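You operate a simulated robot arm through the tools that you are given. There is no shell and no other tool. Be economical: measure what you need, move in short steps, check, and stop when the job is done.

You are at the controls of a simulated two-armed robot. One attempt, no reset.

## Task
Put the blue-taped carton that says "rings" from the top of the wooden bench in the inside of the yellow crate with flaps. Fetch the green housing and set it in the low grey tote. Fetch the pink cloth and set it in the black slotted tote. Fetch the short purple housing and set it in the inside of the green good bin. Take the long green housing and leave it on the top of the short table. Press the down button two times. Put the closed yellow housing on the top of the green-topped table away on the back row of the long table. Do these in any order.
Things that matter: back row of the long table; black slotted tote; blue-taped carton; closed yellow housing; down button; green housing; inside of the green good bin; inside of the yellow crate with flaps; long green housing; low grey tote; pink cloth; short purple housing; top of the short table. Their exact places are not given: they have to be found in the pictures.

It is judged by the outcome, as a careful person would: the job done as asked, and still so three seconds after it is handed in. It fails if anything else is knocked over, pushed out of place, dropped, spilled or broken. Flat cloth is picked up by pressing the open fingertips on it (5 to 10 N) and closing them slowly along it; thin cloth reads only 2 to 8 mm in the jaws.

## Robot
Two 7-joint arms with two-finger parallel grippers on one trunk, on a base that drives. Base frame: it is fixed to the floor where the robot stands at the start and does not move with it; the origin is under the middle of the robot, x ahead of it, y to its left, z up. Readings come in mm, rad, newtons and seconds.
The left shoulder is at the start at [80, 131, 947], the right one opposite. With the tool pointing down near the work surface each hand reaches from about 400 to 860 mm from the robot's upright axis, wherever it stands, measured 20 degrees to its own side. Places, roughly: back row of the long table (18x148 cm) [-7160, -1440, 840]; black slotted tote (40x32x18 cm) [-6900, 600, 900]; blue-taped carton [500, 0, 1000]; closed yellow housing (8x12x7 cm) [-4800, 7100, 900]; down button [-3200, 4500, 900]; green housing [-7000, 2000, 1000]; inside of the green good bin (20x16 cm) [-7100, 2140, 900]; inside of the yellow crate with flaps [-1200, -500, 900]; long green housing [-5500, 4500, 1000]; low grey tote (41x29x8 cm) [-6900, -900, 900]; pink cloth (10x8x3 cm) [-5300, 1900, 800]; short purple housing [-5250, 4750, 750]; top of the short table (34x18 cm) [-3800, 1260, 900]. Payload 1.57 kg a hand.
The TCP of each hand is the grasp point between the finger pads, 30 mm short of the fingertips. In the tool frame z runs along the fingers and y along their closing line. The gripper opens to 110 mm. The fingers are 24 mm wide and 12 mm thick; the gripper's body (48 by 112 mm) begins 78 mm behind the TCP.
Orientation is told as [roll, pitch, yaw] about the base's x, y, z axes, in that order, counted from this pose: with the fingers straight down and closing along the base's y, the tool's x points along the base's -x, its y along +y and its z along -z.

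## Interface
- The arms move only by the tool arm_command. It takes "left_commands", "right_commands" or both (then of equal length, played together; a hand with none holds still); each is one flat list of numbers, 7 for each row, row after row: the shift along the tool's x, y, z in units of 20 mm (1.0 is 20 mm), then the turn, a rotation vector about the tool's x, y, z in units of 4 degrees (1.0 is 4 degrees), then the opening, from 0 (shut) to 1 (fully open). In form: [tx, ty, tz, ax, ay, az, jaw, tx, ty, tz, ax, ay, az, jaw, ...]. A call has 1 to 8 rows; each row shifts and turns the commanded pose from where the row before left it, along the tool's axes as they then stand. A call with a number of a shift or a turn outside -1 to 1 is refused whole. Each row takes 0.2 s and may step no farther than 50 mm and 0.15 rad from the row before; otherwise, or with a gripper value out of range, the whole call is refused. A pose out of reach is approached as far as the arm can. The call stops where the force on the tool passes 40 N (or 10 N more than at its start, if that is more) or the arm is blocked; 0.2 s more then pass. Each finger travels about 108 mm/s and halts on what it meets, pressing with about 31 N; the grip force reading is that of the motor and also rises with nothing between the fingers. The clock runs only during rows and for 0.2 s after the last one: add rows that do not move to give the fingers time. The reply holds the time, the measured pose of the TCP, the force on the tool along the base axes, the opening and the grip force, in the units named above and with some noise, with the torque about the TCP (base axes, N m) and any sound that the robot's microphone picked up, and new pictures: "views" is both (left out), scene, wrist or none (wrist: the cameras of the hands that moved).
- Cameras (640 x 400 px; columns grow to the right, rows downward): "scene" is now at [-52.5, 1.3, 1415]; the picture's right is [0.03, -1.00, 0.00], its down [-0.61, -0.02, -0.79] and it looks along [0.79, 0.02, -0.61] (base axes); focal length 295 px, centre (320, 200). "left" rides on the left gripper at [70, -16, -141] in its tool frame; the picture's right is [0.23, 0.97, 0.00], its down [-0.86, 0.20, -0.48] and it looks along [-0.47, 0.11, 0.88] (tool axes); focal length 222 px, centre (320, 200). "right" rides on the right gripper at [70, 16, -141] in its tool frame; the picture's right is [-0.23, 0.97, 0.00], its down [-0.86, -0.20, -0.48] and it looks along [-0.47, -0.11, 0.88] (tool axes); focal length 222 px, centre (320, 200).
- roll_base(legs): drives the robot by 1 to 6 legs, each [ahead, left, turn to the left] in mm, mm and rad, along the robot's own axes; the way and the turn of a leg run together, so that a leg with both is an arc; at most 1500 mm and 3.142 rad a leg. The arms and the cameras ride along, it lands a little off, and it stops where it bumps. It gives what a move gives, and a new picture of the scene camera.
- pan_tilt(pan, tilt): turns the head with the scene camera to pan (to the left, within 1.902 rad either way) and tilt (down, from -0.506 to 1.204), counted from straight ahead of the robot. It gives what a move gives, and a new picture of the scene camera.
- point_at(camera, pixels): for up to 12 pixels [column, row] of the newest picture of that camera ("zoom" is the newest enlarged one), the place [x, y, z] in the base frame of the surface seen there, good to about 3 mm. The clock stands still meanwhile.
- inspect(camera, box): a new picture of the part [left, top, right, bottom] of that camera's present view, enlarged. The clock stands still meanwhile.
- close_job(): hands the job in; it is judged then, once.

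Go step by step. Measure first, check grasps and placings, and put right what went wrong. The budget is 131 turns and 260 pictures, counting those below and the enlarged ones. Unless the task says otherwise, let go and move clear before handing in.

The tools are called as name(argument=value, ...) on one line, values as JSON. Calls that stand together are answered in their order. arm_command: Moves the arms, as the interface text tells. Its arguments: {"type":"object","properties":{"left_commands":{"type":"array"},"right_commands":{"type":"array"},"views":{"type":"string","enum":["both","scene","wrist","none"]}},"required":[]} The other tools are called the same way: roll_base (legs) drives the base; pan_tilt (pan, tilt) turns the head that bears the scene camera; point_at (camera, pixels) gives the place of the surface under pixels of a picture; inspect (camera, box) takes an enlarged picture of a part of a camera's view; close_job () hands the job in.

At the start:

```text
time: 0.0
left_tool_pos: [522.2, 279.2, 1145.0]
left_tcp_rot: [0.0, 0.0, -0.001]
left_contact_force: [0.3, 0.2, -0.6]
left_moment: [-0.01, -0.03, 0.01]
left_grip_width: 109.9
left_gripper_force: 0.0
right_tool_pos: [549.6, -164.7, 1085.3]
right_tcp_rot: [-0.001, 0.001, 0.0]
right_contact_force: [-0.6, 0.7, -0.6]
right_moment: [0.03, -0.01, 0.0]
right_grip_width: 110.1
right_gripper_force: 0.0
robot x, y, heading: [-1.0, 2.2, 0.002]
head pan, tilt: [0.024, 0.656]
```

scene: 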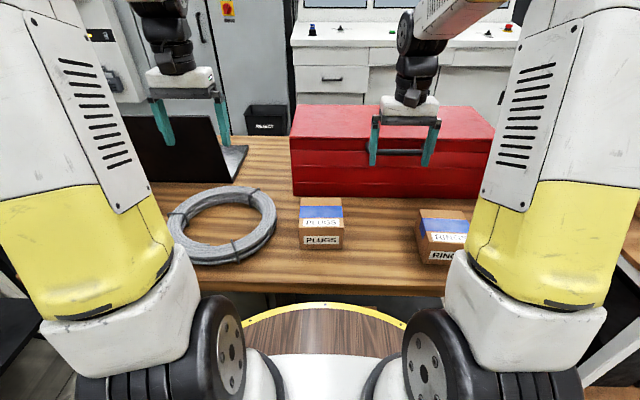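
right: 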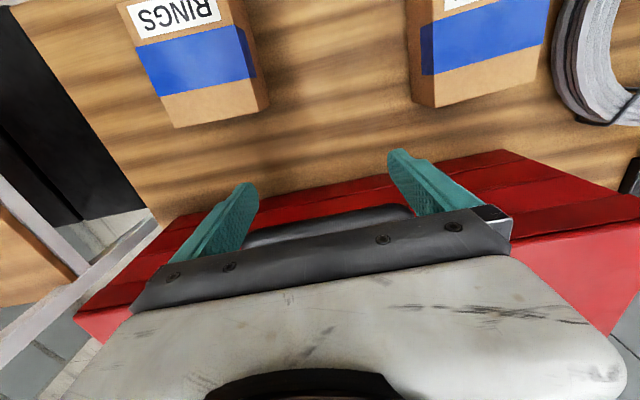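
left: 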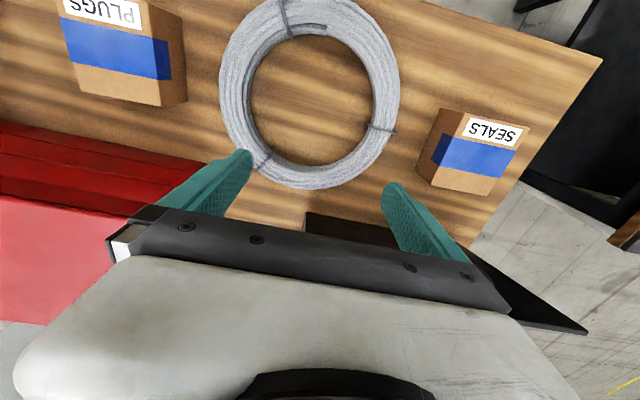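

The RINGS carton is at about (442,235) in the scene and (195,60) in the right picture. I measure its corners.

point_at(camera="right", pixels=[[173, 127], [255, 110], [260, 75], [190, 60], [140, 40], [222, 22], [160, 100], [238, 85], [300, 60]])

point_at(camera="scene", pixels=[[421, 212], [462, 213], [428, 230], [467, 233], [424, 262], [445, 252], [445, 218], [440, 280]])

inspect(camera="right", box=[80, 0, 320, 150])

```text
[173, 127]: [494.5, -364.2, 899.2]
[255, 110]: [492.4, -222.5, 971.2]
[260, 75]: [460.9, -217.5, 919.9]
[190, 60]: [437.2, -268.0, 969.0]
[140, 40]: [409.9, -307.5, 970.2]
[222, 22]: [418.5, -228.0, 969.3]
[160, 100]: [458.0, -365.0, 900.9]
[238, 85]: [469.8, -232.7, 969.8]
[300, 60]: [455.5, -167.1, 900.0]
```

```text
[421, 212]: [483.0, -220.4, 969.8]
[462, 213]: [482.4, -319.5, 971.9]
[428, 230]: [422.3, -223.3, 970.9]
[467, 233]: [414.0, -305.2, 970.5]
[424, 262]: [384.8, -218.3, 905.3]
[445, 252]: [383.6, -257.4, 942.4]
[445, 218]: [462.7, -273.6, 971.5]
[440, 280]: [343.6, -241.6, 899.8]
```

```text
2.67 times, centred on (200, 75) of right
```

zoom: 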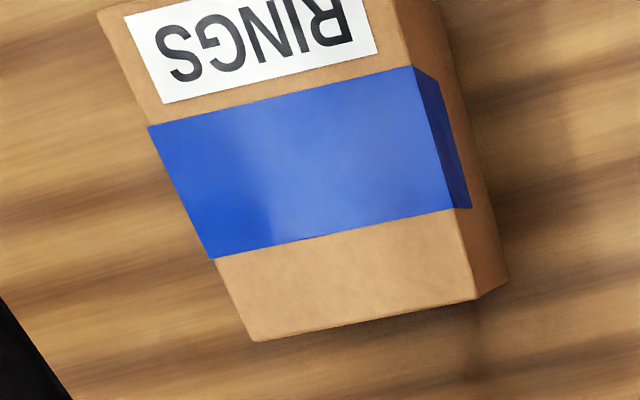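

The carton top is at z≈970, its left side near y≈-219; I need the other edges.

point_at(camera="zoom", pixels=[[262, 332], [470, 290], [410, 60], [155, 128], [108, 20], [395, 10], [212, 250]])

point_at(camera="scene", pixels=[[464, 211], [421, 210], [469, 217], [430, 237], [468, 238]])

```text
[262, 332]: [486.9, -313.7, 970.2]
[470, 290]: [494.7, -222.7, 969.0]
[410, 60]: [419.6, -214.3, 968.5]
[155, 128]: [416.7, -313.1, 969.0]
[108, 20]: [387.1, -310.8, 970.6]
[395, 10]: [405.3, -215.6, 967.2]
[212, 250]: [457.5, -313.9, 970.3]
```

```text
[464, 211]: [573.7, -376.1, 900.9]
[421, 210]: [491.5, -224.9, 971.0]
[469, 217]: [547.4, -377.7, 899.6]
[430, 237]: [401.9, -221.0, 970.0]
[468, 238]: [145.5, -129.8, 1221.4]
```

Carton: centre ≈ (438,-266), about 98 wide in y, top 970, slight clockwise yaw. I bring the right hand above it and look.

arm_command(right_commands=[0.93, -0.84, 0, 0, 0, 0.12, 1, 0.93, -0.84, 0, 0, 0, 0.12, 1, 0.93, -0.84, 0, 0, 0, 0.12, 1, 0.93, -0.84, 0, 0, 0, 0.12, 1, 0.93, -0.84, 0, 0, 0, 0.12, 1, 0.93, -0.84, 0, 0, 0, 0.12, 1, 0, 0, 1, 0, 0, 0, 1, 0, 0, 1, 0, 0, 0, 1], views="both")

```text
time: 1.8
left_tool_pos: [522.0, 279.4, 1148.5]
left_tcp_rot: [-0.001, 0.0, 0.0]
left_contact_force: [-1.5, 0.5, 0.3]
left_moment: [0.01, -0.03, 0.01]
left_grip_width: 110.0
left_gripper_force: 0.0
right_tool_pos: [437.1, -263.0, 1045.0]
right_tcp_rot: [-0.001, -0.001, -0.05]
right_contact_force: [-0.3, 0.3, 0.6]
right_moment: [-0.01, -0.04, -0.03]
right_grip_width: 109.9
right_gripper_force: 0.0
robot x, y, heading: [-1.0, 0.8, -0.003]
head pan, tilt: [0.024, 0.656]
```

scene: 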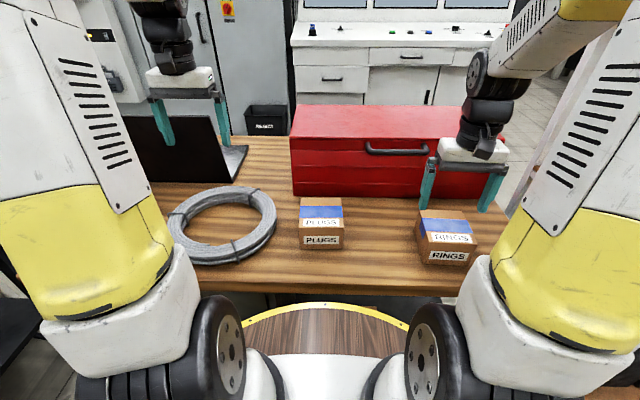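
right: 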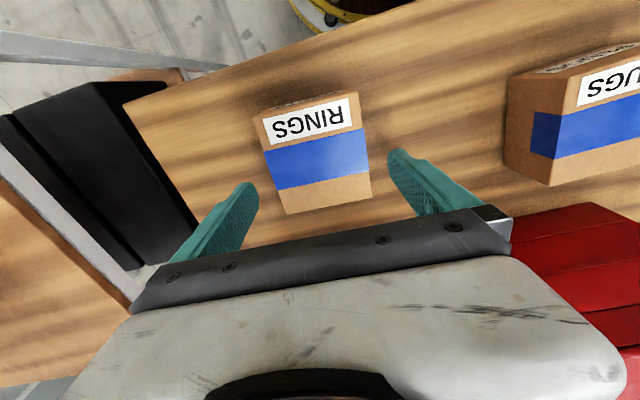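

The carton is fully visible at (315,160) in the right picture; I measure its four top corners.

inspect(camera="right", box=[235, 80, 395, 230])

point_at(camera="right", pixels=[[264, 122], [353, 97], [287, 210], [370, 193], [275, 165], [361, 145], [316, 156]])

```text
2.67 times, centred on (315, 155) of right
```

zoom: 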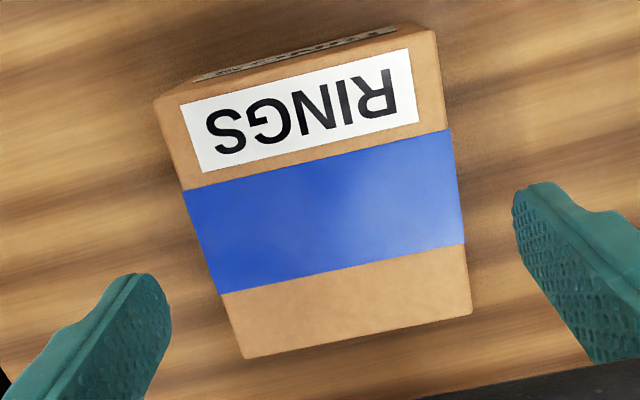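

```text
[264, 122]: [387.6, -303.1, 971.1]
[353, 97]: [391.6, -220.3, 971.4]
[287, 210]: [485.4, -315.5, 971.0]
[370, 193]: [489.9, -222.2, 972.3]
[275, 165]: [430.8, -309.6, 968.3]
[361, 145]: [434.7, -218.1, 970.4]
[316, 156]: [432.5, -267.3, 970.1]
```

Aligned: edges at about -312 and -217 straddle the hand's y. Going down 108 mm and closing.

arm_command(right_commands=[0, -0.1, 0.9, 0, 0, 0.1, 1, 0, 0, 0.9, 0, 0, 0.1, 1, 0, 0, 0.9, 0, 0, 0, 1, 0, 0, 0.9, 0, 0, 0, 1, 0, 0, 0.9, 0, 0, 0, 1, 0, 0, 0.9, 0, 0, 0, 1, 0, 0, 0, 0, 0, 0, 0.5, 0, 0, 0, 0, 0, 0, 0.5], views="wrist")

```text
time: 3.6
left_tool_pos: [522.0, 278.7, 1147.4]
left_tcp_rot: [0.001, 0.0, 0.001]
left_contact_force: [0.3, 0.5, -0.6]
left_moment: [0.04, 0.04, 0.02]
left_grip_width: 110.1
left_gripper_force: 0.1
right_tool_pos: [436.2, -265.7, 936.8]
right_tcp_rot: [0.0, 0.001, -0.064]
right_contact_force: [0.1, -3.1, 5.6]
right_moment: [-0.05, -0.01, 0.1]
right_grip_width: 99.6
right_gripper_force: 31.4
robot x, y, heading: [1.8, 3.9, 0.001]
head pan, tilt: [0.024, 0.656]
```

right: 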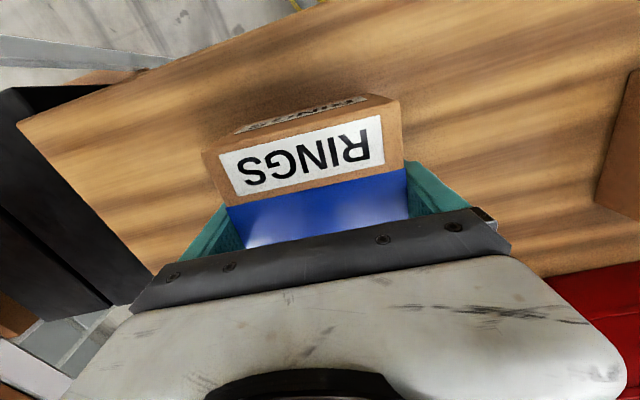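

Gripped at 99.6 mm with 31 N. I lift it and turn the head to look behind for the yellow crate at about (-1200,-500).

arm_command(right_commands=[0, 0, -0.5, 0, 0, 0, 0.5, 0, 0, -1, 0, 0, 0, 0.5, 0, 0, -1, 0, 0, 0, 0.5, 0, 0, -1, 0, 0, 0, 0.5, 0, 0, -1, 0, 0, 0, 0.5, 0, 0, -1, 0, 0, 0, 0.5, 0, 0, -1, 0, 0, 0, 0.5, 0, 0, -1, 0, 0, 0, 0.5], views="none")

pan_tilt(pan=-1.9, tilt=0.4)

```text
time: 5.4
left_tool_pos: [520.7, 278.6, 1146.8]
left_tcp_rot: [0.0, -0.001, 0.0]
left_contact_force: [-0.6, 0.2, -0.5]
left_moment: [-0.01, 0.04, -0.03]
left_grip_width: 110.2
left_gripper_force: 0.0
right_tool_pos: [437.1, -264.6, 1088.6]
right_tcp_rot: [0.0, -0.001, -0.064]
right_contact_force: [-0.2, -1.0, -3.3]
right_moment: [0.0, -0.01, -0.01]
right_grip_width: 99.5
right_gripper_force: 31.0
robot x, y, heading: [0.6, -2.1, 0.0]
head pan, tilt: [0.024, 0.656]
```

```text
time: 7.3
left_tool_pos: [521.7, 278.5, 1147.0]
left_tcp_rot: [0.001, 0.001, 0.0]
left_contact_force: [-1.2, 1.3, -0.7]
left_moment: [0.02, -0.02, -0.02]
left_grip_width: 110.2
left_gripper_force: 0.1
right_tool_pos: [436.8, -265.2, 1088.1]
right_tcp_rot: [0.001, 0.001, -0.065]
right_contact_force: [-0.6, 1.3, -3.0]
right_moment: [0.04, 0.02, -0.01]
right_grip_width: 99.9
right_gripper_force: 30.4
robot x, y, heading: [-0.5, -0.9, 0.001]
head pan, tilt: [-1.901, 0.4]
```

scene: 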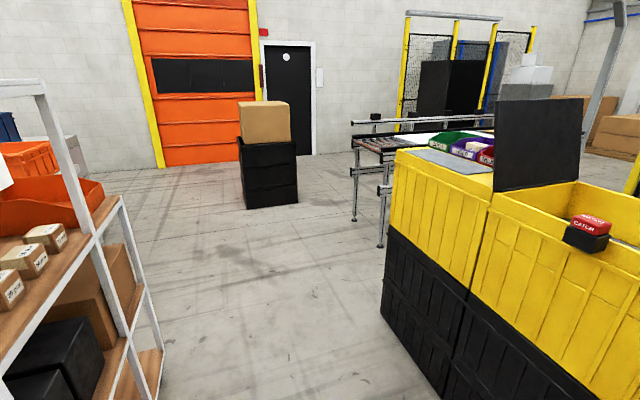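

The yellow crate is behind-right at (560,240), with a dark flap up. I measure it and the shelf to plan the turn.

point_at(camera="scene", pixels=[[398, 152], [490, 195], [635, 255], [575, 183], [590, 225], [500, 145], [578, 105], [90, 190], [45, 120], [440, 165], [530, 330], [560, 220]])

pan_tilt(pan=1.9, tilt=0.4)

```text
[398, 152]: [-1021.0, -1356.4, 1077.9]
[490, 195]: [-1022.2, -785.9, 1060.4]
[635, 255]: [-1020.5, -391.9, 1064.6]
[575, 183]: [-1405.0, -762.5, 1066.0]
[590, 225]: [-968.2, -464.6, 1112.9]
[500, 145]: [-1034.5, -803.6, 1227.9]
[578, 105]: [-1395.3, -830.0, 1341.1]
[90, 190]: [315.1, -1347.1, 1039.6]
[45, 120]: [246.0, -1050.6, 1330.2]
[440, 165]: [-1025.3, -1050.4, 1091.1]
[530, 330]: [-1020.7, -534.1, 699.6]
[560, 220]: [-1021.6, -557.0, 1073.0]
```

```text
time: 10.4
left_tool_pos: [522.8, 279.6, 1146.9]
left_tcp_rot: [0.001, -0.001, 0.0]
left_contact_force: [-0.5, 0.3, 0.0]
left_moment: [-0.06, 0.04, -0.01]
left_grip_width: 110.0
left_gripper_force: 0.1
right_tool_pos: [437.0, -266.1, 1088.3]
right_tcp_rot: [0.001, -0.001, -0.065]
right_contact_force: [0.2, 0.4, -3.4]
right_moment: [-0.02, 0.0, -0.02]
right_grip_width: 99.8
right_gripper_force: 31.1
robot x, y, heading: [1.6, -1.9, 0.002]
head pan, tilt: [1.901, 0.4]
```

scene: 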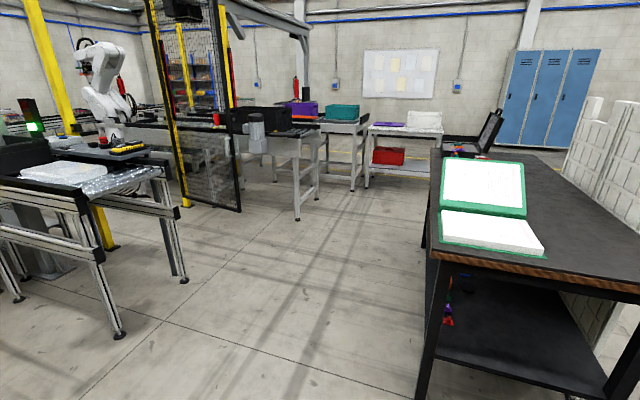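

Crate near wall is at x≈-1020, rim z≈1065. I raise the carton well above that, then back off and turn to face it.

arm_command(right_commands=[0, 0, -1, 0, 0, 0, 0.5, 0, 0, -1, 0, 0, 0, 0.5, 0, 0, -1, 0, 0, 0, 0.5, 0, 0, -1, 0, 0, 0, 0.5, 0, 0, -1, 0, 0, 0, 0.5, 0, 0, -1, 0, 0, 0, 0.5, 0, 0, -0.5, 0, 0, 0, 0.5], views="none")

roll_base(legs=[[-250, 0, 0], [0, 0, 3.1416], [0, 600, 0]])

pan_tilt(pan=-0.1, tilt=0.5)

```text
time: 12.0
left_tool_pos: [521.1, 279.1, 1146.5]
left_tcp_rot: [0.001, 0.0, 0.001]
left_contact_force: [-0.6, -0.6, 0.5]
left_moment: [-0.02, -0.02, 0.01]
left_grip_width: 110.0
left_gripper_force: 0.0
right_tool_pos: [436.5, -265.4, 1218.1]
right_tcp_rot: [0.0, -0.001, -0.066]
right_contact_force: [0.2, 0.0, -3.1]
right_moment: [-0.02, 0.0, -0.03]
right_grip_width: 99.9
right_gripper_force: 31.7
robot x, y, heading: [-0.4, -0.4, 0.001]
head pan, tilt: [1.901, 0.4]
```

```text
refused: 3.1416 is not a number from -3.14159 to 3.14159
```

```text
time: 13.9
left_tool_pos: [523.2, 278.6, 1148.0]
left_tcp_rot: [-0.001, 0.0, -0.001]
left_contact_force: [0.3, -0.6, -0.4]
left_moment: [0.03, -0.03, 0.01]
left_grip_width: 110.1
left_gripper_force: 0.2
right_tool_pos: [437.6, -264.9, 1218.4]
right_tcp_rot: [0.001, 0.002, -0.065]
right_contact_force: [-0.5, -0.2, -2.7]
right_moment: [0.01, 0.03, 0.01]
right_grip_width: 99.5
right_gripper_force: 31.5
robot x, y, heading: [4.9, 1.6, -0.003]
head pan, tilt: [-0.099, 0.499]
```

scene: 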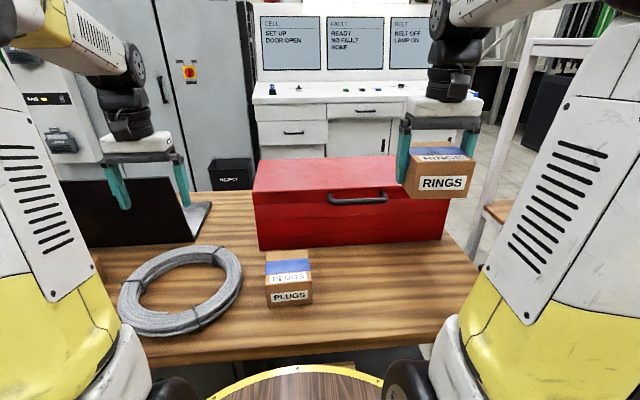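

The drive was refused only for the turn's last digit; I repeat it with 3.14.

roll_base(legs=[[-250, 0, 0], [0, 0, 3.14], [0, 600, 0]])

```text
time: 25.9
left_tool_pos: [-847.7, -822.6, 1146.5]
left_tcp_rot: [0.001, -0.001, 3.054]
left_contact_force: [0.0, -0.9, -0.9]
left_moment: [-0.03, -0.01, -0.02]
left_grip_width: 110.0
left_gripper_force: 0.2
right_tool_pos: [-714.4, -287.9, 1217.9]
right_tcp_rot: [0.0, 0.001, 2.991]
right_contact_force: [-0.3, 0.2, -2.6]
right_moment: [-0.01, -0.02, 0.01]
right_grip_width: 100.1
right_gripper_force: 30.8
robot x, y, heading: [-301.5, -590.9, 3.058]
head pan, tilt: [-0.099, 0.499]
```

scene: 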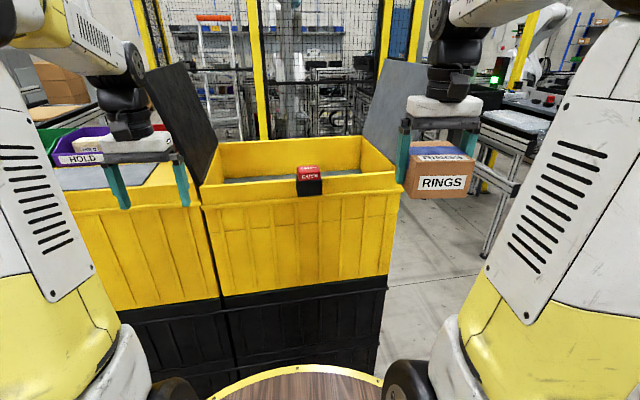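

The yellow crate with flaps sits ahead at (300,175). I measure inside, flaps and the red thing on the rim.

point_at(camera="scene", pixels=[[205, 205], [390, 187], [280, 177], [350, 172], [230, 180], [310, 168], [310, 190], [185, 70], [215, 150], [395, 62], [250, 143], [355, 140]])

inspect(camera="scene", box=[140, 50, 460, 250])

```text
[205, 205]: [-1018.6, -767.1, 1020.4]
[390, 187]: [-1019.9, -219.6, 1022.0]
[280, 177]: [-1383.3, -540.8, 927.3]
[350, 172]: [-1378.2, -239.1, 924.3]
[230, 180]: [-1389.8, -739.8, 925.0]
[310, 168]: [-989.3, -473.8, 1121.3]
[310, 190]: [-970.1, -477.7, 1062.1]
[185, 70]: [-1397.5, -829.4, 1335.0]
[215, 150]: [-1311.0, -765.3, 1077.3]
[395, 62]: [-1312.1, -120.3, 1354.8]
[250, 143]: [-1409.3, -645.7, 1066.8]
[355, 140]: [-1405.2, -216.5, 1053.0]
```

```text
2.00 times, centred on (300, 150) of scene
```

zoom: 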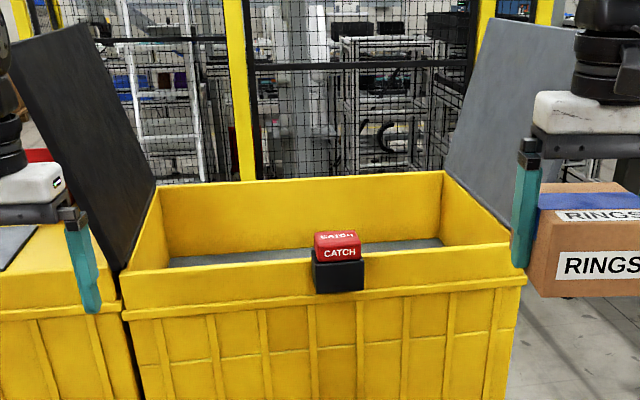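

Interior floor is z≈925, x -1020..-1400, y -790..-190. I tuck the left hand back 140 mm away from the left flap, then straighten and drive 150 ahead.

arm_command(left_commands=[1, 0, 0, 0, 0, 0, 1, 1, 0, 0, 0, 0, 0, 1, 1, 0, 0, 0, 0, 0, 1, 1, 0, 0, 0, 0, 0, 1, 1, 0, 0, 0, 0, 0, 1, 1, 0, 0, 0, 0, 0, 1, 1, 0, 0, 0, 0, 0, 1], views="none")

roll_base(legs=[[0, 0, 0.083], [150, 0, 0]])

```text
time: 27.5
left_tool_pos: [-707.1, -834.9, 1146.6]
left_tcp_rot: [-0.001, -0.001, 3.053]
left_contact_force: [-1.2, -0.7, -0.3]
left_moment: [0.0, -0.05, -0.02]
left_grip_width: 110.0
left_gripper_force: 0.0
right_tool_pos: [-715.1, -288.6, 1218.9]
right_tcp_rot: [-0.002, 0.002, 2.989]
right_contact_force: [0.3, -0.1, -2.8]
right_moment: [0.01, -0.06, 0.0]
right_grip_width: 99.7
right_gripper_force: 31.2
robot x, y, heading: [-305.2, -591.6, 3.055]
head pan, tilt: [-0.099, 0.499]
```

```text
time: 29.3
left_tool_pos: [-833.9, -868.0, 1147.2]
left_tcp_rot: [0.001, 0.0, 3.137]
left_contact_force: [0.6, 1.1, 0.3]
left_moment: [-0.03, 0.03, 0.0]
left_grip_width: 109.9
left_gripper_force: 0.0
right_tool_pos: [-887.9, -323.3, 1218.5]
right_tcp_rot: [0.0, 0.0, 3.074]
right_contact_force: [0.1, 0.1, -2.7]
right_moment: [-0.01, -0.02, 0.02]
right_grip_width: 99.9
right_gripper_force: 31.1
robot x, y, heading: [-451.0, -589.3, 3.139]
head pan, tilt: [-0.099, 0.499]
```

scene: 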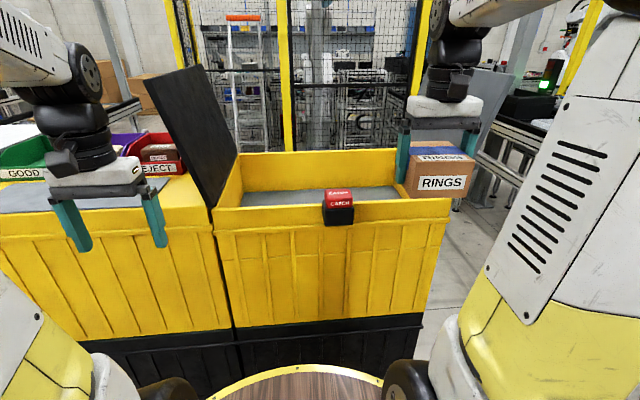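

Path over the crate is clear at z 1218. I move the carton 310 mm forward and a bit left, above the crate inside.

arm_command(right_commands=[-0.97, 0.21, 0, 0, 0, 0, 0.5, -0.97, 0.21, 0, 0, 0, 0, 0.5, -0.97, 0.21, 0, 0, 0, 0, 0.5, -0.97, 0.21, 0, 0, 0, 0, 0.5, -0.97, 0.21, 0, 0, 0, 0, 0.5, -0.97, 0.21, 0, 0, 0, 0, 0.5, -0.97, 0.21, 0, 0, 0, 0, 0.5, -0.97, 0.21, 0, 0, 0, 0, 0.5], views="none")

arm_command(right_commands=[-0.97, 0.21, 0, 0, 0, 0, 0.5, -0.97, 0.21, 0, 0, 0, 0, 0.5, -0.97, 0.21, 0, 0, 0, 0, 0.5, -0.97, 0.21, 0, 0, 0, 0, 0.5, -0.97, 0.21, 0, 0, 0, 0, 0.5, -0.97, 0.21, 0, 0, 0, 0, 0.5, -0.97, 0.21, 0, 0, 0, 0, 0.5, -0.97, 0.21, 0, 0, 0, 0, 0.5], views="both")

```text
time: 31.1
left_tool_pos: [-833.4, -867.0, 1147.1]
left_tcp_rot: [-0.001, 0.001, 3.138]
left_contact_force: [0.4, 0.4, 0.9]
left_moment: [-0.03, 0.02, -0.03]
left_grip_width: 109.9
left_gripper_force: 0.0
right_tool_pos: [-1042.7, -346.5, 1218.6]
right_tcp_rot: [0.0, -0.001, 3.075]
right_contact_force: [0.2, -0.2, -2.9]
right_moment: [0.0, 0.01, -0.01]
right_grip_width: 99.8
right_gripper_force: 31.2
robot x, y, heading: [-452.2, -590.7, 3.139]
head pan, tilt: [-0.099, 0.499]
```

```text
time: 32.9
left_tool_pos: [-834.4, -867.6, 1147.3]
left_tcp_rot: [-0.001, -0.001, 3.139]
left_contact_force: [0.2, -0.4, 0.2]
left_moment: [-0.04, 0.0, -0.02]
left_grip_width: 109.8
left_gripper_force: 0.0
right_tool_pos: [-1173.9, -367.8, 1220.3]
right_tcp_rot: [0.001, 0.001, 3.076]
right_contact_force: [-0.8, -0.4, -3.5]
right_moment: [-0.02, 0.01, 0.0]
right_grip_width: 99.9
right_gripper_force: 30.9
right hand out of reach, approached as far as the arm can: row 7, 8
robot x, y, heading: [-452.0, -590.9, 3.14]
head pan, tilt: [-0.099, 0.499]
```

scene: 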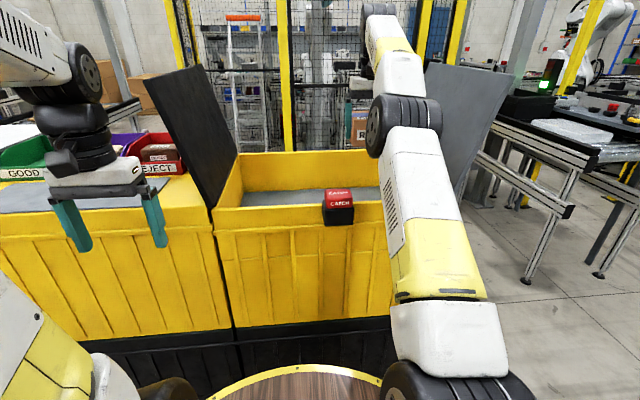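
right: 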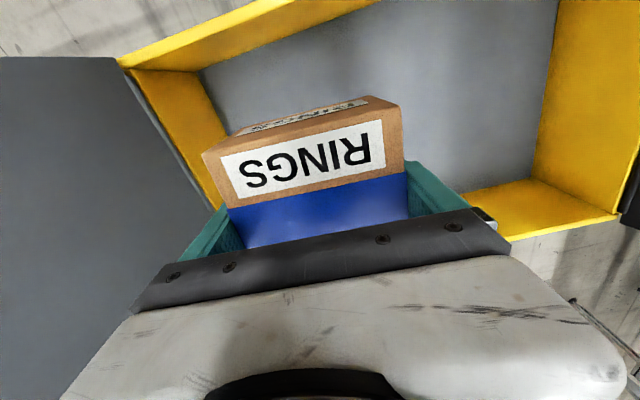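

The carton is above the crate interior (wrist view shows grey floor around it). I descend.

arm_command(right_commands=[0, 0, 1, 0, 0, 0, 0.5, 0, 0, 1, 0, 0, 0, 0.5, 0, 0, 1, 0, 0, 0, 0.5, 0, 0, 1, 0, 0, 0, 0.5, 0, 0, 1, 0, 0, 0, 0.5, 0, 0, 1, 0, 0, 0, 0.5, 0, 0, 1, 0, 0, 0, 0.5, 0, 0, 1, 0, 0, 0, 0.5], views="scene")

```text
time: 34.7
left_tool_pos: [-833.8, -868.0, 1146.4]
left_tcp_rot: [0.0, 0.001, 3.138]
left_contact_force: [0.9, -0.1, -0.5]
left_moment: [-0.01, 0.02, 0.0]
left_grip_width: 109.9
left_gripper_force: 0.0
right_tool_pos: [-1173.7, -369.4, 1058.4]
right_tcp_rot: [0.0, 0.003, 3.073]
right_contact_force: [0.0, 0.5, -3.2]
right_moment: [-0.01, 0.02, 0.0]
right_grip_width: 99.6
right_gripper_force: 30.9
robot x, y, heading: [-447.3, -592.9, 3.136]
head pan, tilt: [-0.099, 0.499]
```

scene: 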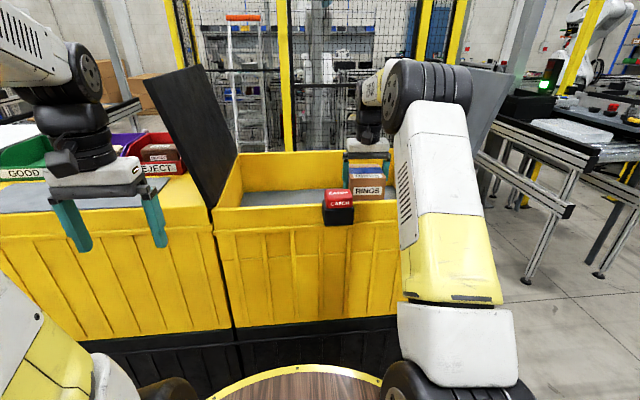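

All clear; 96 mm more to the crate floor, slowly at the end, then open.

arm_command(right_commands=[0, 0, 1, 0, 0, 0, 0.5, 0, 0, 1, 0, 0, 0, 0.5, 0, 0, 1, 0, 0, 0, 0.5, 0, 0, 1, 0, 0, 0, 0.5, 0, 0, 0.4, 0, 0, 0, 0.5, 0, 0, 0.2, 0, 0, 0, 0.5, 0, 0, 0.2, 0, 0, 0, 0.5], views="wrist")

```text
time: 36.3
left_tool_pos: [-833.9, -868.6, 1146.7]
left_tcp_rot: [0.0, -0.001, 3.139]
left_contact_force: [0.1, 0.6, 0.1]
left_moment: [0.02, -0.01, 0.01]
left_grip_width: 110.3
left_gripper_force: 0.0
right_tool_pos: [-1172.6, -369.0, 963.4]
right_tcp_rot: [0.0, 0.0, 3.072]
right_contact_force: [-0.2, 1.0, -3.5]
right_moment: [-0.01, -0.02, 0.0]
right_grip_width: 99.7
right_gripper_force: 31.4
robot x, y, heading: [-454.3, -589.8, 3.14]
head pan, tilt: [-0.099, 0.499]
```

right: 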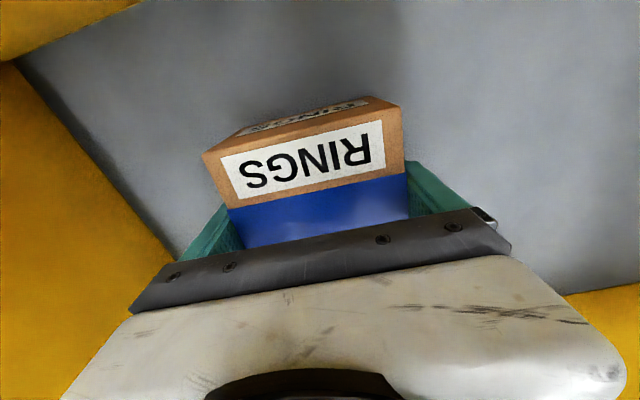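

No contact yet; I check the floor height right around the carton.

point_at(camera="right", pixels=[[200, 120], [450, 150], [300, 60], [500, 250]])

arm_command(right_commands=[0, 0, 0.15, 0, 0, 0, 0.5, 0, 0, 0, 0, 0, 0, 0.5], views="none")

```text
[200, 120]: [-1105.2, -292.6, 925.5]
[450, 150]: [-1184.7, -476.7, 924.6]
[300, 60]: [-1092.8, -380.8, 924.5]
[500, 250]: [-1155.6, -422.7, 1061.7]
```

```text
time: 36.9
left_tool_pos: [-833.5, -867.7, 1146.7]
left_tcp_rot: [0.001, 0.0, 3.14]
left_contact_force: [-0.1, 0.3, 0.4]
left_moment: [0.01, 0.0, 0.01]
left_grip_width: 109.9
left_gripper_force: 0.0
right_tool_pos: [-1174.5, -369.6, 959.9]
right_tcp_rot: [0.0, 0.0, 3.073]
right_contact_force: [0.7, -1.0, 0.0]
right_moment: [-0.01, 0.14, 0.07]
right_grip_width: 99.4
right_gripper_force: 30.9
robot x, y, heading: [-448.0, -588.5, 3.138]
head pan, tilt: [-0.099, 0.499]
```

Contact: the load has left the tool (0 N from -3). I open and lift straight out.

arm_command(right_commands=[0, 0, 0, 0, 0, 0, 1, 0, 0, 0, 0, 0, 0, 1, 0, 0, -0.5, 0, 0, 0, 1, 0, 0, -1, 0, 0, 0, 1, 0, 0, -1, 0, 0, 0, 1, 0, 0, -1, 0, 0, 0, 1, 0, 0, -1, 0, 0, 0, 1, 0, 0, -1, 0, 0, 0, 1], views="wrist")

arm_command(right_commands=[0, 0, -1, 0, 0, 0, 1, 0, 0, -1, 0, 0, 0, 1, 0, 0, -1, 0, 0, 0, 1, 0, 0, -1, 0, 0, 0, 1, 0, 0, -1, 0, 0, 0, 1, 0, 0, -1, 0, 0, 0, 1, 0, 0, -1, 0, 0, 0, 1], views="none")

arm_command(right_commands=[1, 0, 0, 0, 0, 0, 1, 1, 0, 0, 0, 0, 0, 1, 1, 0, 0, 0, 0, 0, 1, 1, 0, 0, 0, 0, 0, 1, 1, 0, 0, 0, 0, 0, 1, 1, 0, 0, 0, 0, 0, 1, 1, 0, 0, 0, 0, 0, 1, 1, 0, 0, 0, 0, 0, 1], views="none")

arm_command(right_commands=[1, 0, 0, 0, 0, 0, 1, 1, 0, 0, 0, 0, 0, 1, 1, 0, 0, 0, 0, 0, 1, 1, 0, 0, 0, 0, 0, 1, 1, 0, 0, 0, 0, 0, 1, 1, 0, 0, 0, 0, 0, 1, 1, 0, 0, 0, 0, 0, 1], views="scene")

```text
time: 38.7
left_tool_pos: [-834.0, -866.6, 1146.6]
left_tcp_rot: [-0.001, -0.001, 3.137]
left_contact_force: [-0.6, -0.7, 0.7]
left_moment: [-0.01, 0.02, -0.01]
left_grip_width: 110.0
left_gripper_force: 0.0
right_tool_pos: [-1174.0, -370.4, 1069.6]
right_tcp_rot: [0.0, 0.0, 3.075]
right_contact_force: [0.2, 0.1, 0.6]
right_moment: [0.01, -0.02, 0.02]
right_grip_width: 110.0
right_gripper_force: 0.1
robot x, y, heading: [-448.2, -589.8, 3.137]
head pan, tilt: [-0.099, 0.499]
```

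right: 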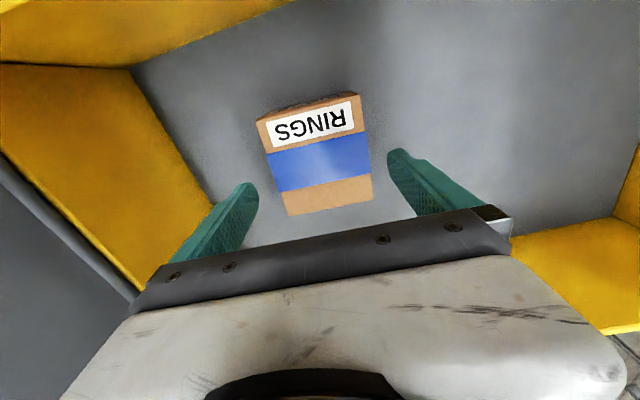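

```text
time: 40.3
left_tool_pos: [-834.4, -866.5, 1145.6]
left_tcp_rot: [0.001, 0.001, 3.138]
left_contact_force: [0.3, -0.3, -0.7]
left_moment: [0.02, -0.01, 0.02]
left_grip_width: 110.1
left_gripper_force: 0.0
right_tool_pos: [-1174.2, -371.1, 1209.7]
right_tcp_rot: [-0.001, 0.0, 3.075]
right_contact_force: [0.8, -0.2, -0.3]
right_moment: [0.03, -0.01, -0.01]
right_grip_width: 110.1
right_gripper_force: 0.0
robot x, y, heading: [-454.5, -587.6, 3.139]
head pan, tilt: [-0.099, 0.499]
```

```text
time: 42.1
left_tool_pos: [-832.8, -866.5, 1146.2]
left_tcp_rot: [0.001, 0.0, 3.139]
left_contact_force: [0.5, 0.8, 0.2]
left_moment: [0.01, -0.04, 0.0]
left_grip_width: 109.8
left_gripper_force: 0.1
right_tool_pos: [-1014.6, -382.1, 1209.1]
right_tcp_rot: [-0.001, 0.001, 3.073]
right_contact_force: [0.8, -0.3, 0.5]
right_moment: [-0.04, -0.03, 0.01]
right_grip_width: 110.1
right_gripper_force: 0.2
robot x, y, heading: [-449.6, -587.6, 3.135]
head pan, tilt: [-0.099, 0.499]
```

```text
time: 43.7
left_tool_pos: [-834.1, -866.4, 1147.2]
left_tcp_rot: [-0.001, 0.0, 3.138]
left_contact_force: [-0.4, -0.3, 1.0]
left_moment: [-0.01, -0.05, 0.03]
left_grip_width: 110.0
left_gripper_force: 0.0
right_tool_pos: [-873.7, -389.9, 1209.5]
right_tcp_rot: [0.001, -0.001, 3.074]
right_contact_force: [-0.2, 0.0, 0.6]
right_moment: [0.01, 0.02, 0.0]
right_grip_width: 110.1
right_gripper_force: 0.0
robot x, y, heading: [-451.2, -590.8, 3.139]
head pan, tilt: [-0.099, 0.499]
```

scene: 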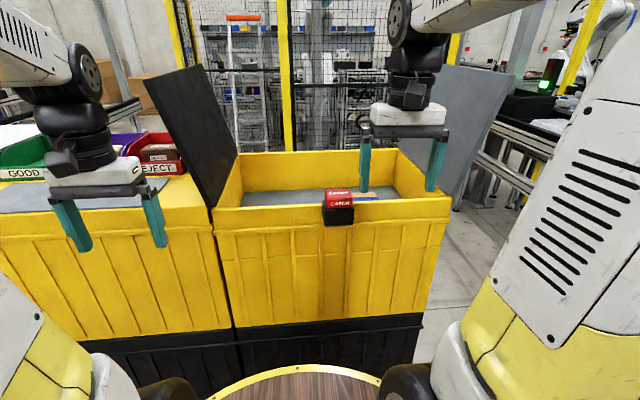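

The carton rests inside the crate (blue top visible at (365,197)). Next I back off, turn to face +y and look for the way.

roll_base(legs=[[-250, 0, 0], [0, 0, -1.57], [500, 300, 0]])

pan_tilt(pan=0.7, tilt=0.15)

pan_tilt(pan=0.0, tilt=0.2)

```text
time: 52.4
left_tool_pos: [-757.6, 311.6, 1146.6]
left_tcp_rot: [-0.001, 0.002, 1.544]
left_contact_force: [-1.2, 0.4, 0.2]
left_moment: [0.0, -0.02, -0.01]
left_grip_width: 110.1
left_gripper_force: 0.1
right_tool_pos: [-278.2, 340.7, 1209.7]
right_tcp_rot: [0.001, 0.0, 1.479]
right_contact_force: [0.2, -0.8, -0.1]
right_moment: [-0.02, 0.02, 0.01]
right_grip_width: 110.1
right_gripper_force: 0.1
robot x, y, heading: [-487.4, -81.3, 1.543]
head pan, tilt: [-0.099, 0.499]
```

scene: 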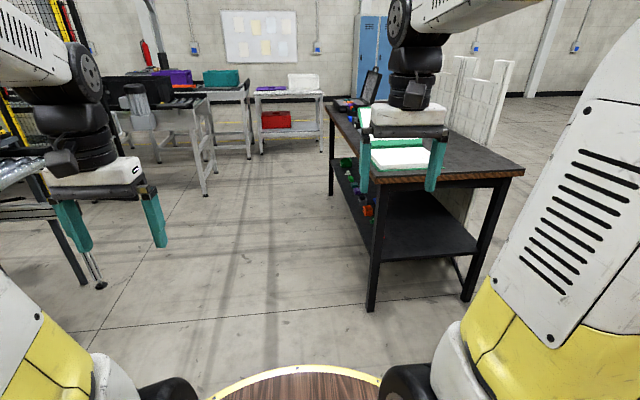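

```text
time: 53.5
left_tool_pos: [-756.5, 311.5, 1146.3]
left_tcp_rot: [0.0, 0.0, 1.544]
left_contact_force: [-0.1, -0.3, 0.3]
left_moment: [0.0, -0.04, 0.05]
left_grip_width: 110.1
left_gripper_force: 0.1
right_tool_pos: [-278.3, 340.2, 1209.6]
right_tcp_rot: [-0.001, 0.0, 1.479]
right_contact_force: [-0.8, 0.3, -0.5]
right_moment: [0.03, -0.04, 0.06]
right_grip_width: 109.9
right_gripper_force: 0.2
robot x, y, heading: [-486.5, -76.4, 1.547]
head pan, tilt: [0.7, 0.15]
```

scene: 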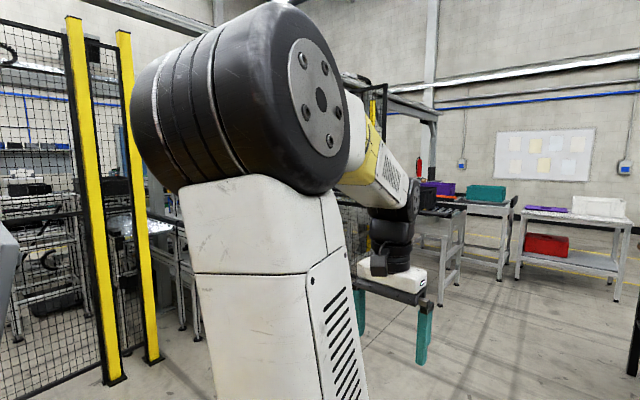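

```text
time: 54.6
left_tool_pos: [-756.8, 311.2, 1146.0]
left_tcp_rot: [-0.002, 0.001, 1.545]
left_contact_force: [-0.1, -0.6, -0.6]
left_moment: [-0.01, 0.02, 0.04]
left_grip_width: 109.8
left_gripper_force: 0.1
right_tool_pos: [-277.9, 340.3, 1210.1]
right_tcp_rot: [0.0, 0.0, 1.48]
right_contact_force: [-0.4, 0.6, -0.9]
right_moment: [0.0, 0.0, -0.01]
right_grip_width: 110.2
right_gripper_force: 0.0
robot x, y, heading: [-486.1, -78.1, 1.544]
head pan, tilt: [0.0, 0.201]
```

scene: 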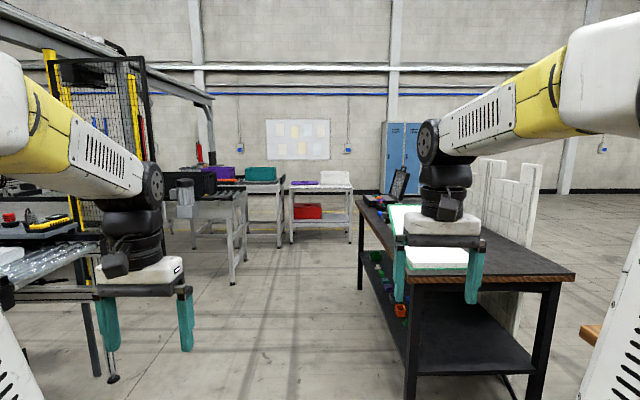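

Ahead are the aisle, black table on the right, conveyor on the left, and table(s) further at (240,190). I measure these.

point_at(camera="scene", pixels=[[362, 240], [405, 370], [232, 285], [202, 180], [262, 174], [320, 184], [305, 212], [240, 190], [112, 380], [40, 262], [280, 240], [350, 240]])

inspect(camera="scene", box=[0, 100, 380, 300])

```text
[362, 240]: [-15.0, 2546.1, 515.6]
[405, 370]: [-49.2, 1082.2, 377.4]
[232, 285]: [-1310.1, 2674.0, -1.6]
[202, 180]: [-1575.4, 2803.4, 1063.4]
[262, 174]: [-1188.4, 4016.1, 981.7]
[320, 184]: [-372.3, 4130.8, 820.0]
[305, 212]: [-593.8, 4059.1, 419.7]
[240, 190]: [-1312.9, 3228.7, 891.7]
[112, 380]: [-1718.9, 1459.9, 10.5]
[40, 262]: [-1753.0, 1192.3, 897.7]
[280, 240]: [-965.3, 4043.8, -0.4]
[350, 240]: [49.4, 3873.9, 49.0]
```

```text
1.68 times, centred on (190, 200) of scene
```

zoom: 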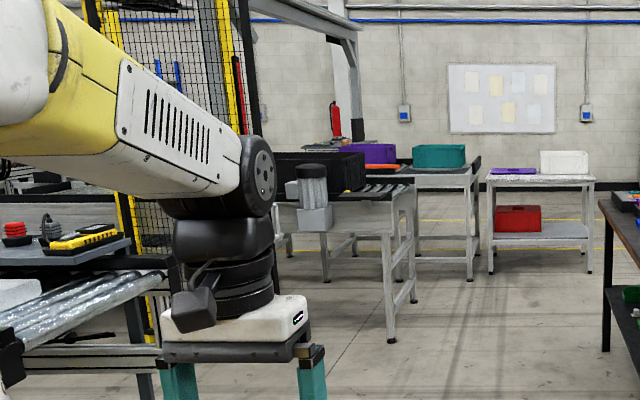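

I need the route to x<-3000. I check the wall distance and floor points, and raise the view toward the left-back.

point_at(camera="scene", pixels=[[297, 140], [100, 60], [200, 230], [215, 300], [170, 250], [262, 250], [150, 110], [60, 110], [210, 120], [100, 130], [180, 145], [20, 190]])

pan_tilt(pan=1.5, tilt=0.2)

```text
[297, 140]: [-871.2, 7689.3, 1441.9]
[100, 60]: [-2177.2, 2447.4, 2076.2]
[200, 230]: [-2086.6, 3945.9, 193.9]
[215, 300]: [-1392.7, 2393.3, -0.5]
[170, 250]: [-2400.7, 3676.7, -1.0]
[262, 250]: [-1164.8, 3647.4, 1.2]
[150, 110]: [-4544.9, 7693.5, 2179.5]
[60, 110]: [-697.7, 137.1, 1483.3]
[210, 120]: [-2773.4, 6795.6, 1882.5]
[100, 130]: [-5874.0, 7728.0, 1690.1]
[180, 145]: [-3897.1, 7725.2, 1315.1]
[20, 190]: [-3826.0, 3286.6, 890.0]
```

```text
time: 56.2
left_tool_pos: [-757.8, 312.1, 1146.2]
left_tcp_rot: [0.0, 0.0, 1.546]
left_contact_force: [0.2, -0.4, -0.1]
left_moment: [-0.01, -0.03, 0.01]
left_grip_width: 110.1
left_gripper_force: 0.1
right_tool_pos: [-279.2, 340.8, 1209.1]
right_tcp_rot: [-0.001, 0.0, 1.481]
right_contact_force: [-0.6, -0.4, 0.1]
right_moment: [0.01, -0.01, -0.04]
right_grip_width: 109.9
right_gripper_force: 0.0
robot x, y, heading: [-489.2, -76.8, 1.544]
head pan, tilt: [1.499, 0.201]
```

scene: 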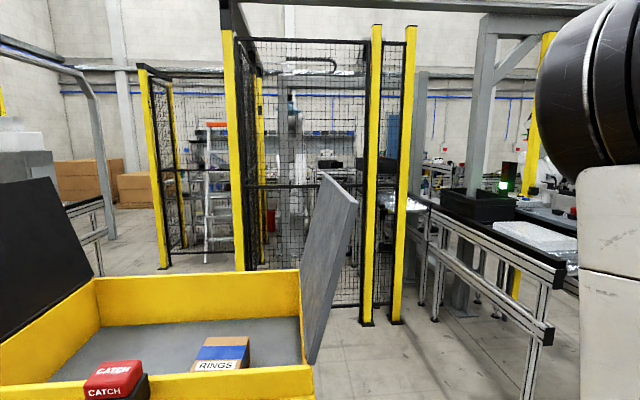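

Wall is at y≈7700, so the way is +y along x≈-600 and then round to -x. I drive up the aisle to y≈2700 and look.

pan_tilt(pan=0.0, tilt=0.25)

roll_base(legs=[[0, 0, 0.055], [1400, 0, 0], [1400, 0, 0]])

pan_tilt(pan=0.9, tilt=0.2)

```text
time: 57.8
left_tool_pos: [-757.7, 311.9, 1145.2]
left_tcp_rot: [0.0, -0.001, 1.544]
left_contact_force: [0.0, 0.0, 0.0]
left_moment: [-0.02, 0.01, 0.03]
left_grip_width: 110.1
left_gripper_force: 0.1
right_tool_pos: [-278.3, 340.0, 1208.9]
right_tcp_rot: [0.0, -0.001, 1.479]
right_contact_force: [-0.3, -0.2, 0.4]
right_moment: [0.02, -0.02, -0.02]
right_grip_width: 110.1
right_gripper_force: 0.0
robot x, y, heading: [-487.0, -78.1, 1.544]
head pan, tilt: [0.0, 0.25]
```

scene: 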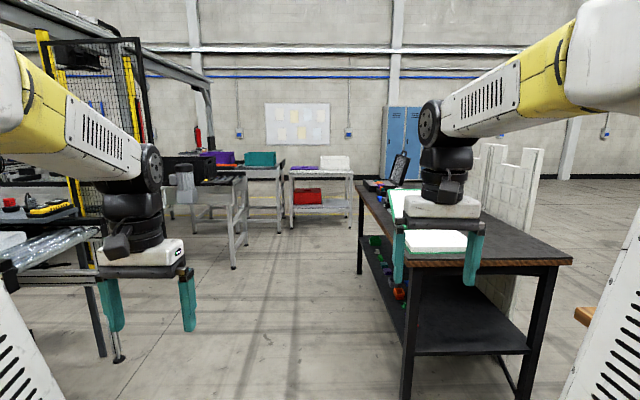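

```text
time: 71.8
left_tool_pos: [-829.7, 3101.0, 1147.1]
left_tcp_rot: [0.001, 0.001, 1.584]
left_contact_force: [-0.2, 0.5, -0.2]
left_moment: [0.01, 0.03, 0.03]
left_grip_width: 110.2
left_gripper_force: 0.0
right_tool_pos: [-354.1, 3148.2, 1210.5]
right_tcp_rot: [0.0, 0.001, 1.519]
right_contact_force: [0.5, 0.1, -0.6]
right_moment: [-0.01, 0.03, 0.01]
right_grip_width: 110.0
right_gripper_force: 0.0
robot x, y, heading: [-547.4, 2722.4, 1.582]
head pan, tilt: [0.0, 0.25]
```

scene: 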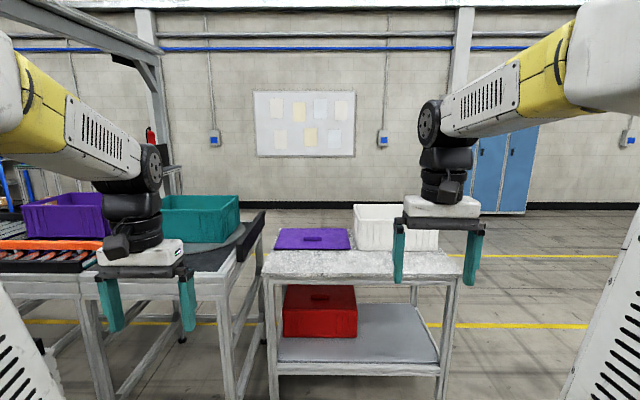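

```text
time: 73.0
left_tool_pos: [-830.8, 3101.3, 1146.1]
left_tcp_rot: [-0.001, -0.001, 1.582]
left_contact_force: [-1.1, -0.3, -0.7]
left_moment: [-0.04, 0.0, 0.0]
left_grip_width: 110.0
left_gripper_force: 0.1
right_tool_pos: [-353.0, 3148.2, 1209.5]
right_tcp_rot: [-0.001, 0.002, 1.519]
right_contact_force: [0.3, 1.4, -0.1]
right_moment: [-0.02, -0.01, -0.03]
right_grip_width: 109.9
right_gripper_force: 0.0
robot x, y, heading: [-543.9, 2724.3, 1.583]
head pan, tilt: [0.901, 0.201]
```

scene: 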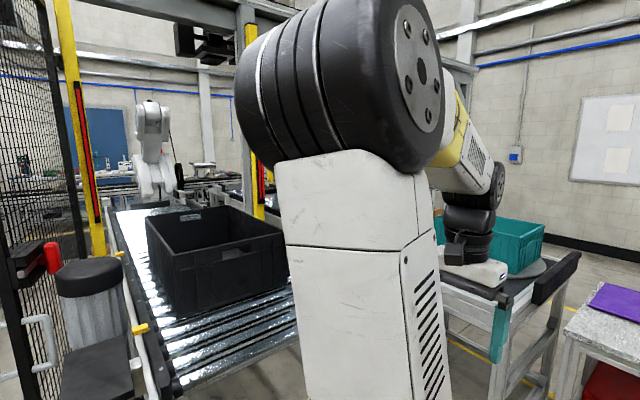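

Conveyors close off the left at y 3000–4000, so I must pass right of the white table. I check clearances with a view to the right.

pan_tilt(pan=-0.75, tilt=0.45)

point_at(camera="scene", pixels=[[60, 250], [100, 300], [200, 150], [300, 130], [400, 200], [500, 200], [600, 200], [320, 200], [250, 220], [200, 250], [350, 300], [150, 180]])

```text
time: 74.7
left_tool_pos: [-830.0, 3102.0, 1146.7]
left_tcp_rot: [0.0, 0.0, 1.583]
left_contact_force: [-0.6, -0.2, -0.2]
left_moment: [-0.04, -0.03, 0.03]
left_grip_width: 110.0
left_gripper_force: 0.0
right_tool_pos: [-354.1, 3148.7, 1209.4]
right_tcp_rot: [-0.001, 0.001, 1.518]
right_contact_force: [-0.9, 0.3, 0.7]
right_moment: [0.01, 0.01, -0.01]
right_grip_width: 109.8
right_gripper_force: 0.0
robot x, y, heading: [-549.1, 2725.0, 1.582]
head pan, tilt: [-0.75, 0.45]
```

scene: 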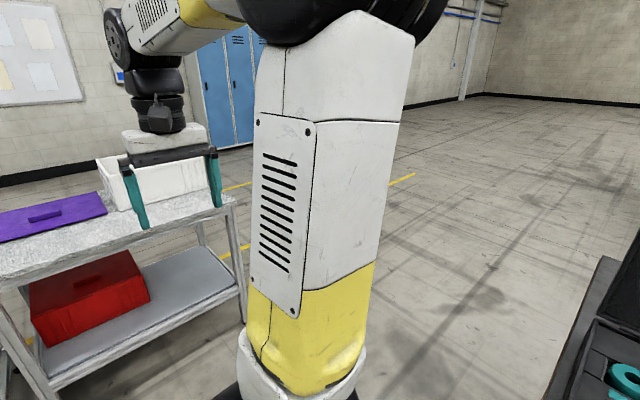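

```text
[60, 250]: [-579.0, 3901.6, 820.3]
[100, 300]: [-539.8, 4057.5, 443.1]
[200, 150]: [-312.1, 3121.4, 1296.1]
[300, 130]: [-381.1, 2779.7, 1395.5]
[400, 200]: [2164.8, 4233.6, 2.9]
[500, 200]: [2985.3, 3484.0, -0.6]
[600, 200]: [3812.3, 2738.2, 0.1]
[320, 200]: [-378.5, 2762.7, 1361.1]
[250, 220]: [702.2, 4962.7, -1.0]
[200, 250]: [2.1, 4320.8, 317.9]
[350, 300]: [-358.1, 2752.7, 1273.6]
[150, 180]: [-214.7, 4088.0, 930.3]
```

Right of the white table (edge x≈50) is open floor. I go round it to about (550,5500) and turn to face -x.

roll_base(legs=[[380, 0, 0], [0, -1120, 0], [1300, 0, 0], [1150, 0, 0], [0, 0, 1.559]])

pan_tilt(pan=0.0, tilt=0.2)

```text
time: 97.8
left_tool_pos: [130.9, 5292.0, 1145.9]
left_tcp_rot: [0.0, 0.001, -3.125]
left_contact_force: [-0.4, -0.1, 0.3]
left_moment: [0.02, -0.03, 0.0]
left_grip_width: 110.0
left_gripper_force: 0.0
right_tool_pos: [80.8, 5767.2, 1210.2]
right_tcp_rot: [0.0, -0.001, 3.096]
right_contact_force: [-0.4, 0.5, 0.1]
right_moment: [-0.01, 0.0, -0.03]
right_grip_width: 109.6
right_gripper_force: 0.0
robot x, y, heading: [507.1, 5578.0, -3.125]
head pan, tilt: [-0.75, 0.45]
```

scene: 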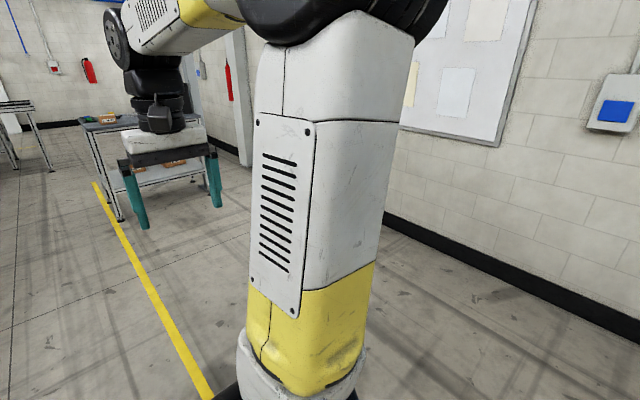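

```text
time: 98.9
left_tool_pos: [131.3, 5289.8, 1146.5]
left_tcp_rot: [0.0, -0.001, -3.125]
left_contact_force: [-0.1, -0.4, -0.4]
left_moment: [0.02, -0.02, -0.01]
left_grip_width: 110.0
left_gripper_force: 0.1
right_tool_pos: [80.3, 5767.3, 1209.4]
right_tcp_rot: [0.0, 0.0, 3.096]
right_contact_force: [0.1, 0.8, 0.0]
right_moment: [0.0, -0.03, 0.01]
right_grip_width: 109.9
right_gripper_force: 0.1
robot x, y, heading: [512.7, 5579.8, -3.126]
head pan, tilt: [0.0, 0.201]
```

scene: 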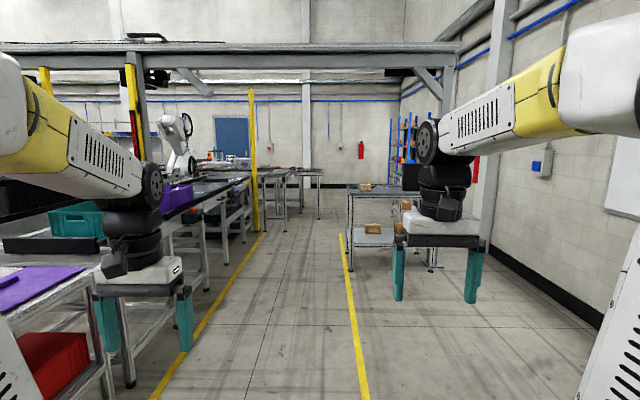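

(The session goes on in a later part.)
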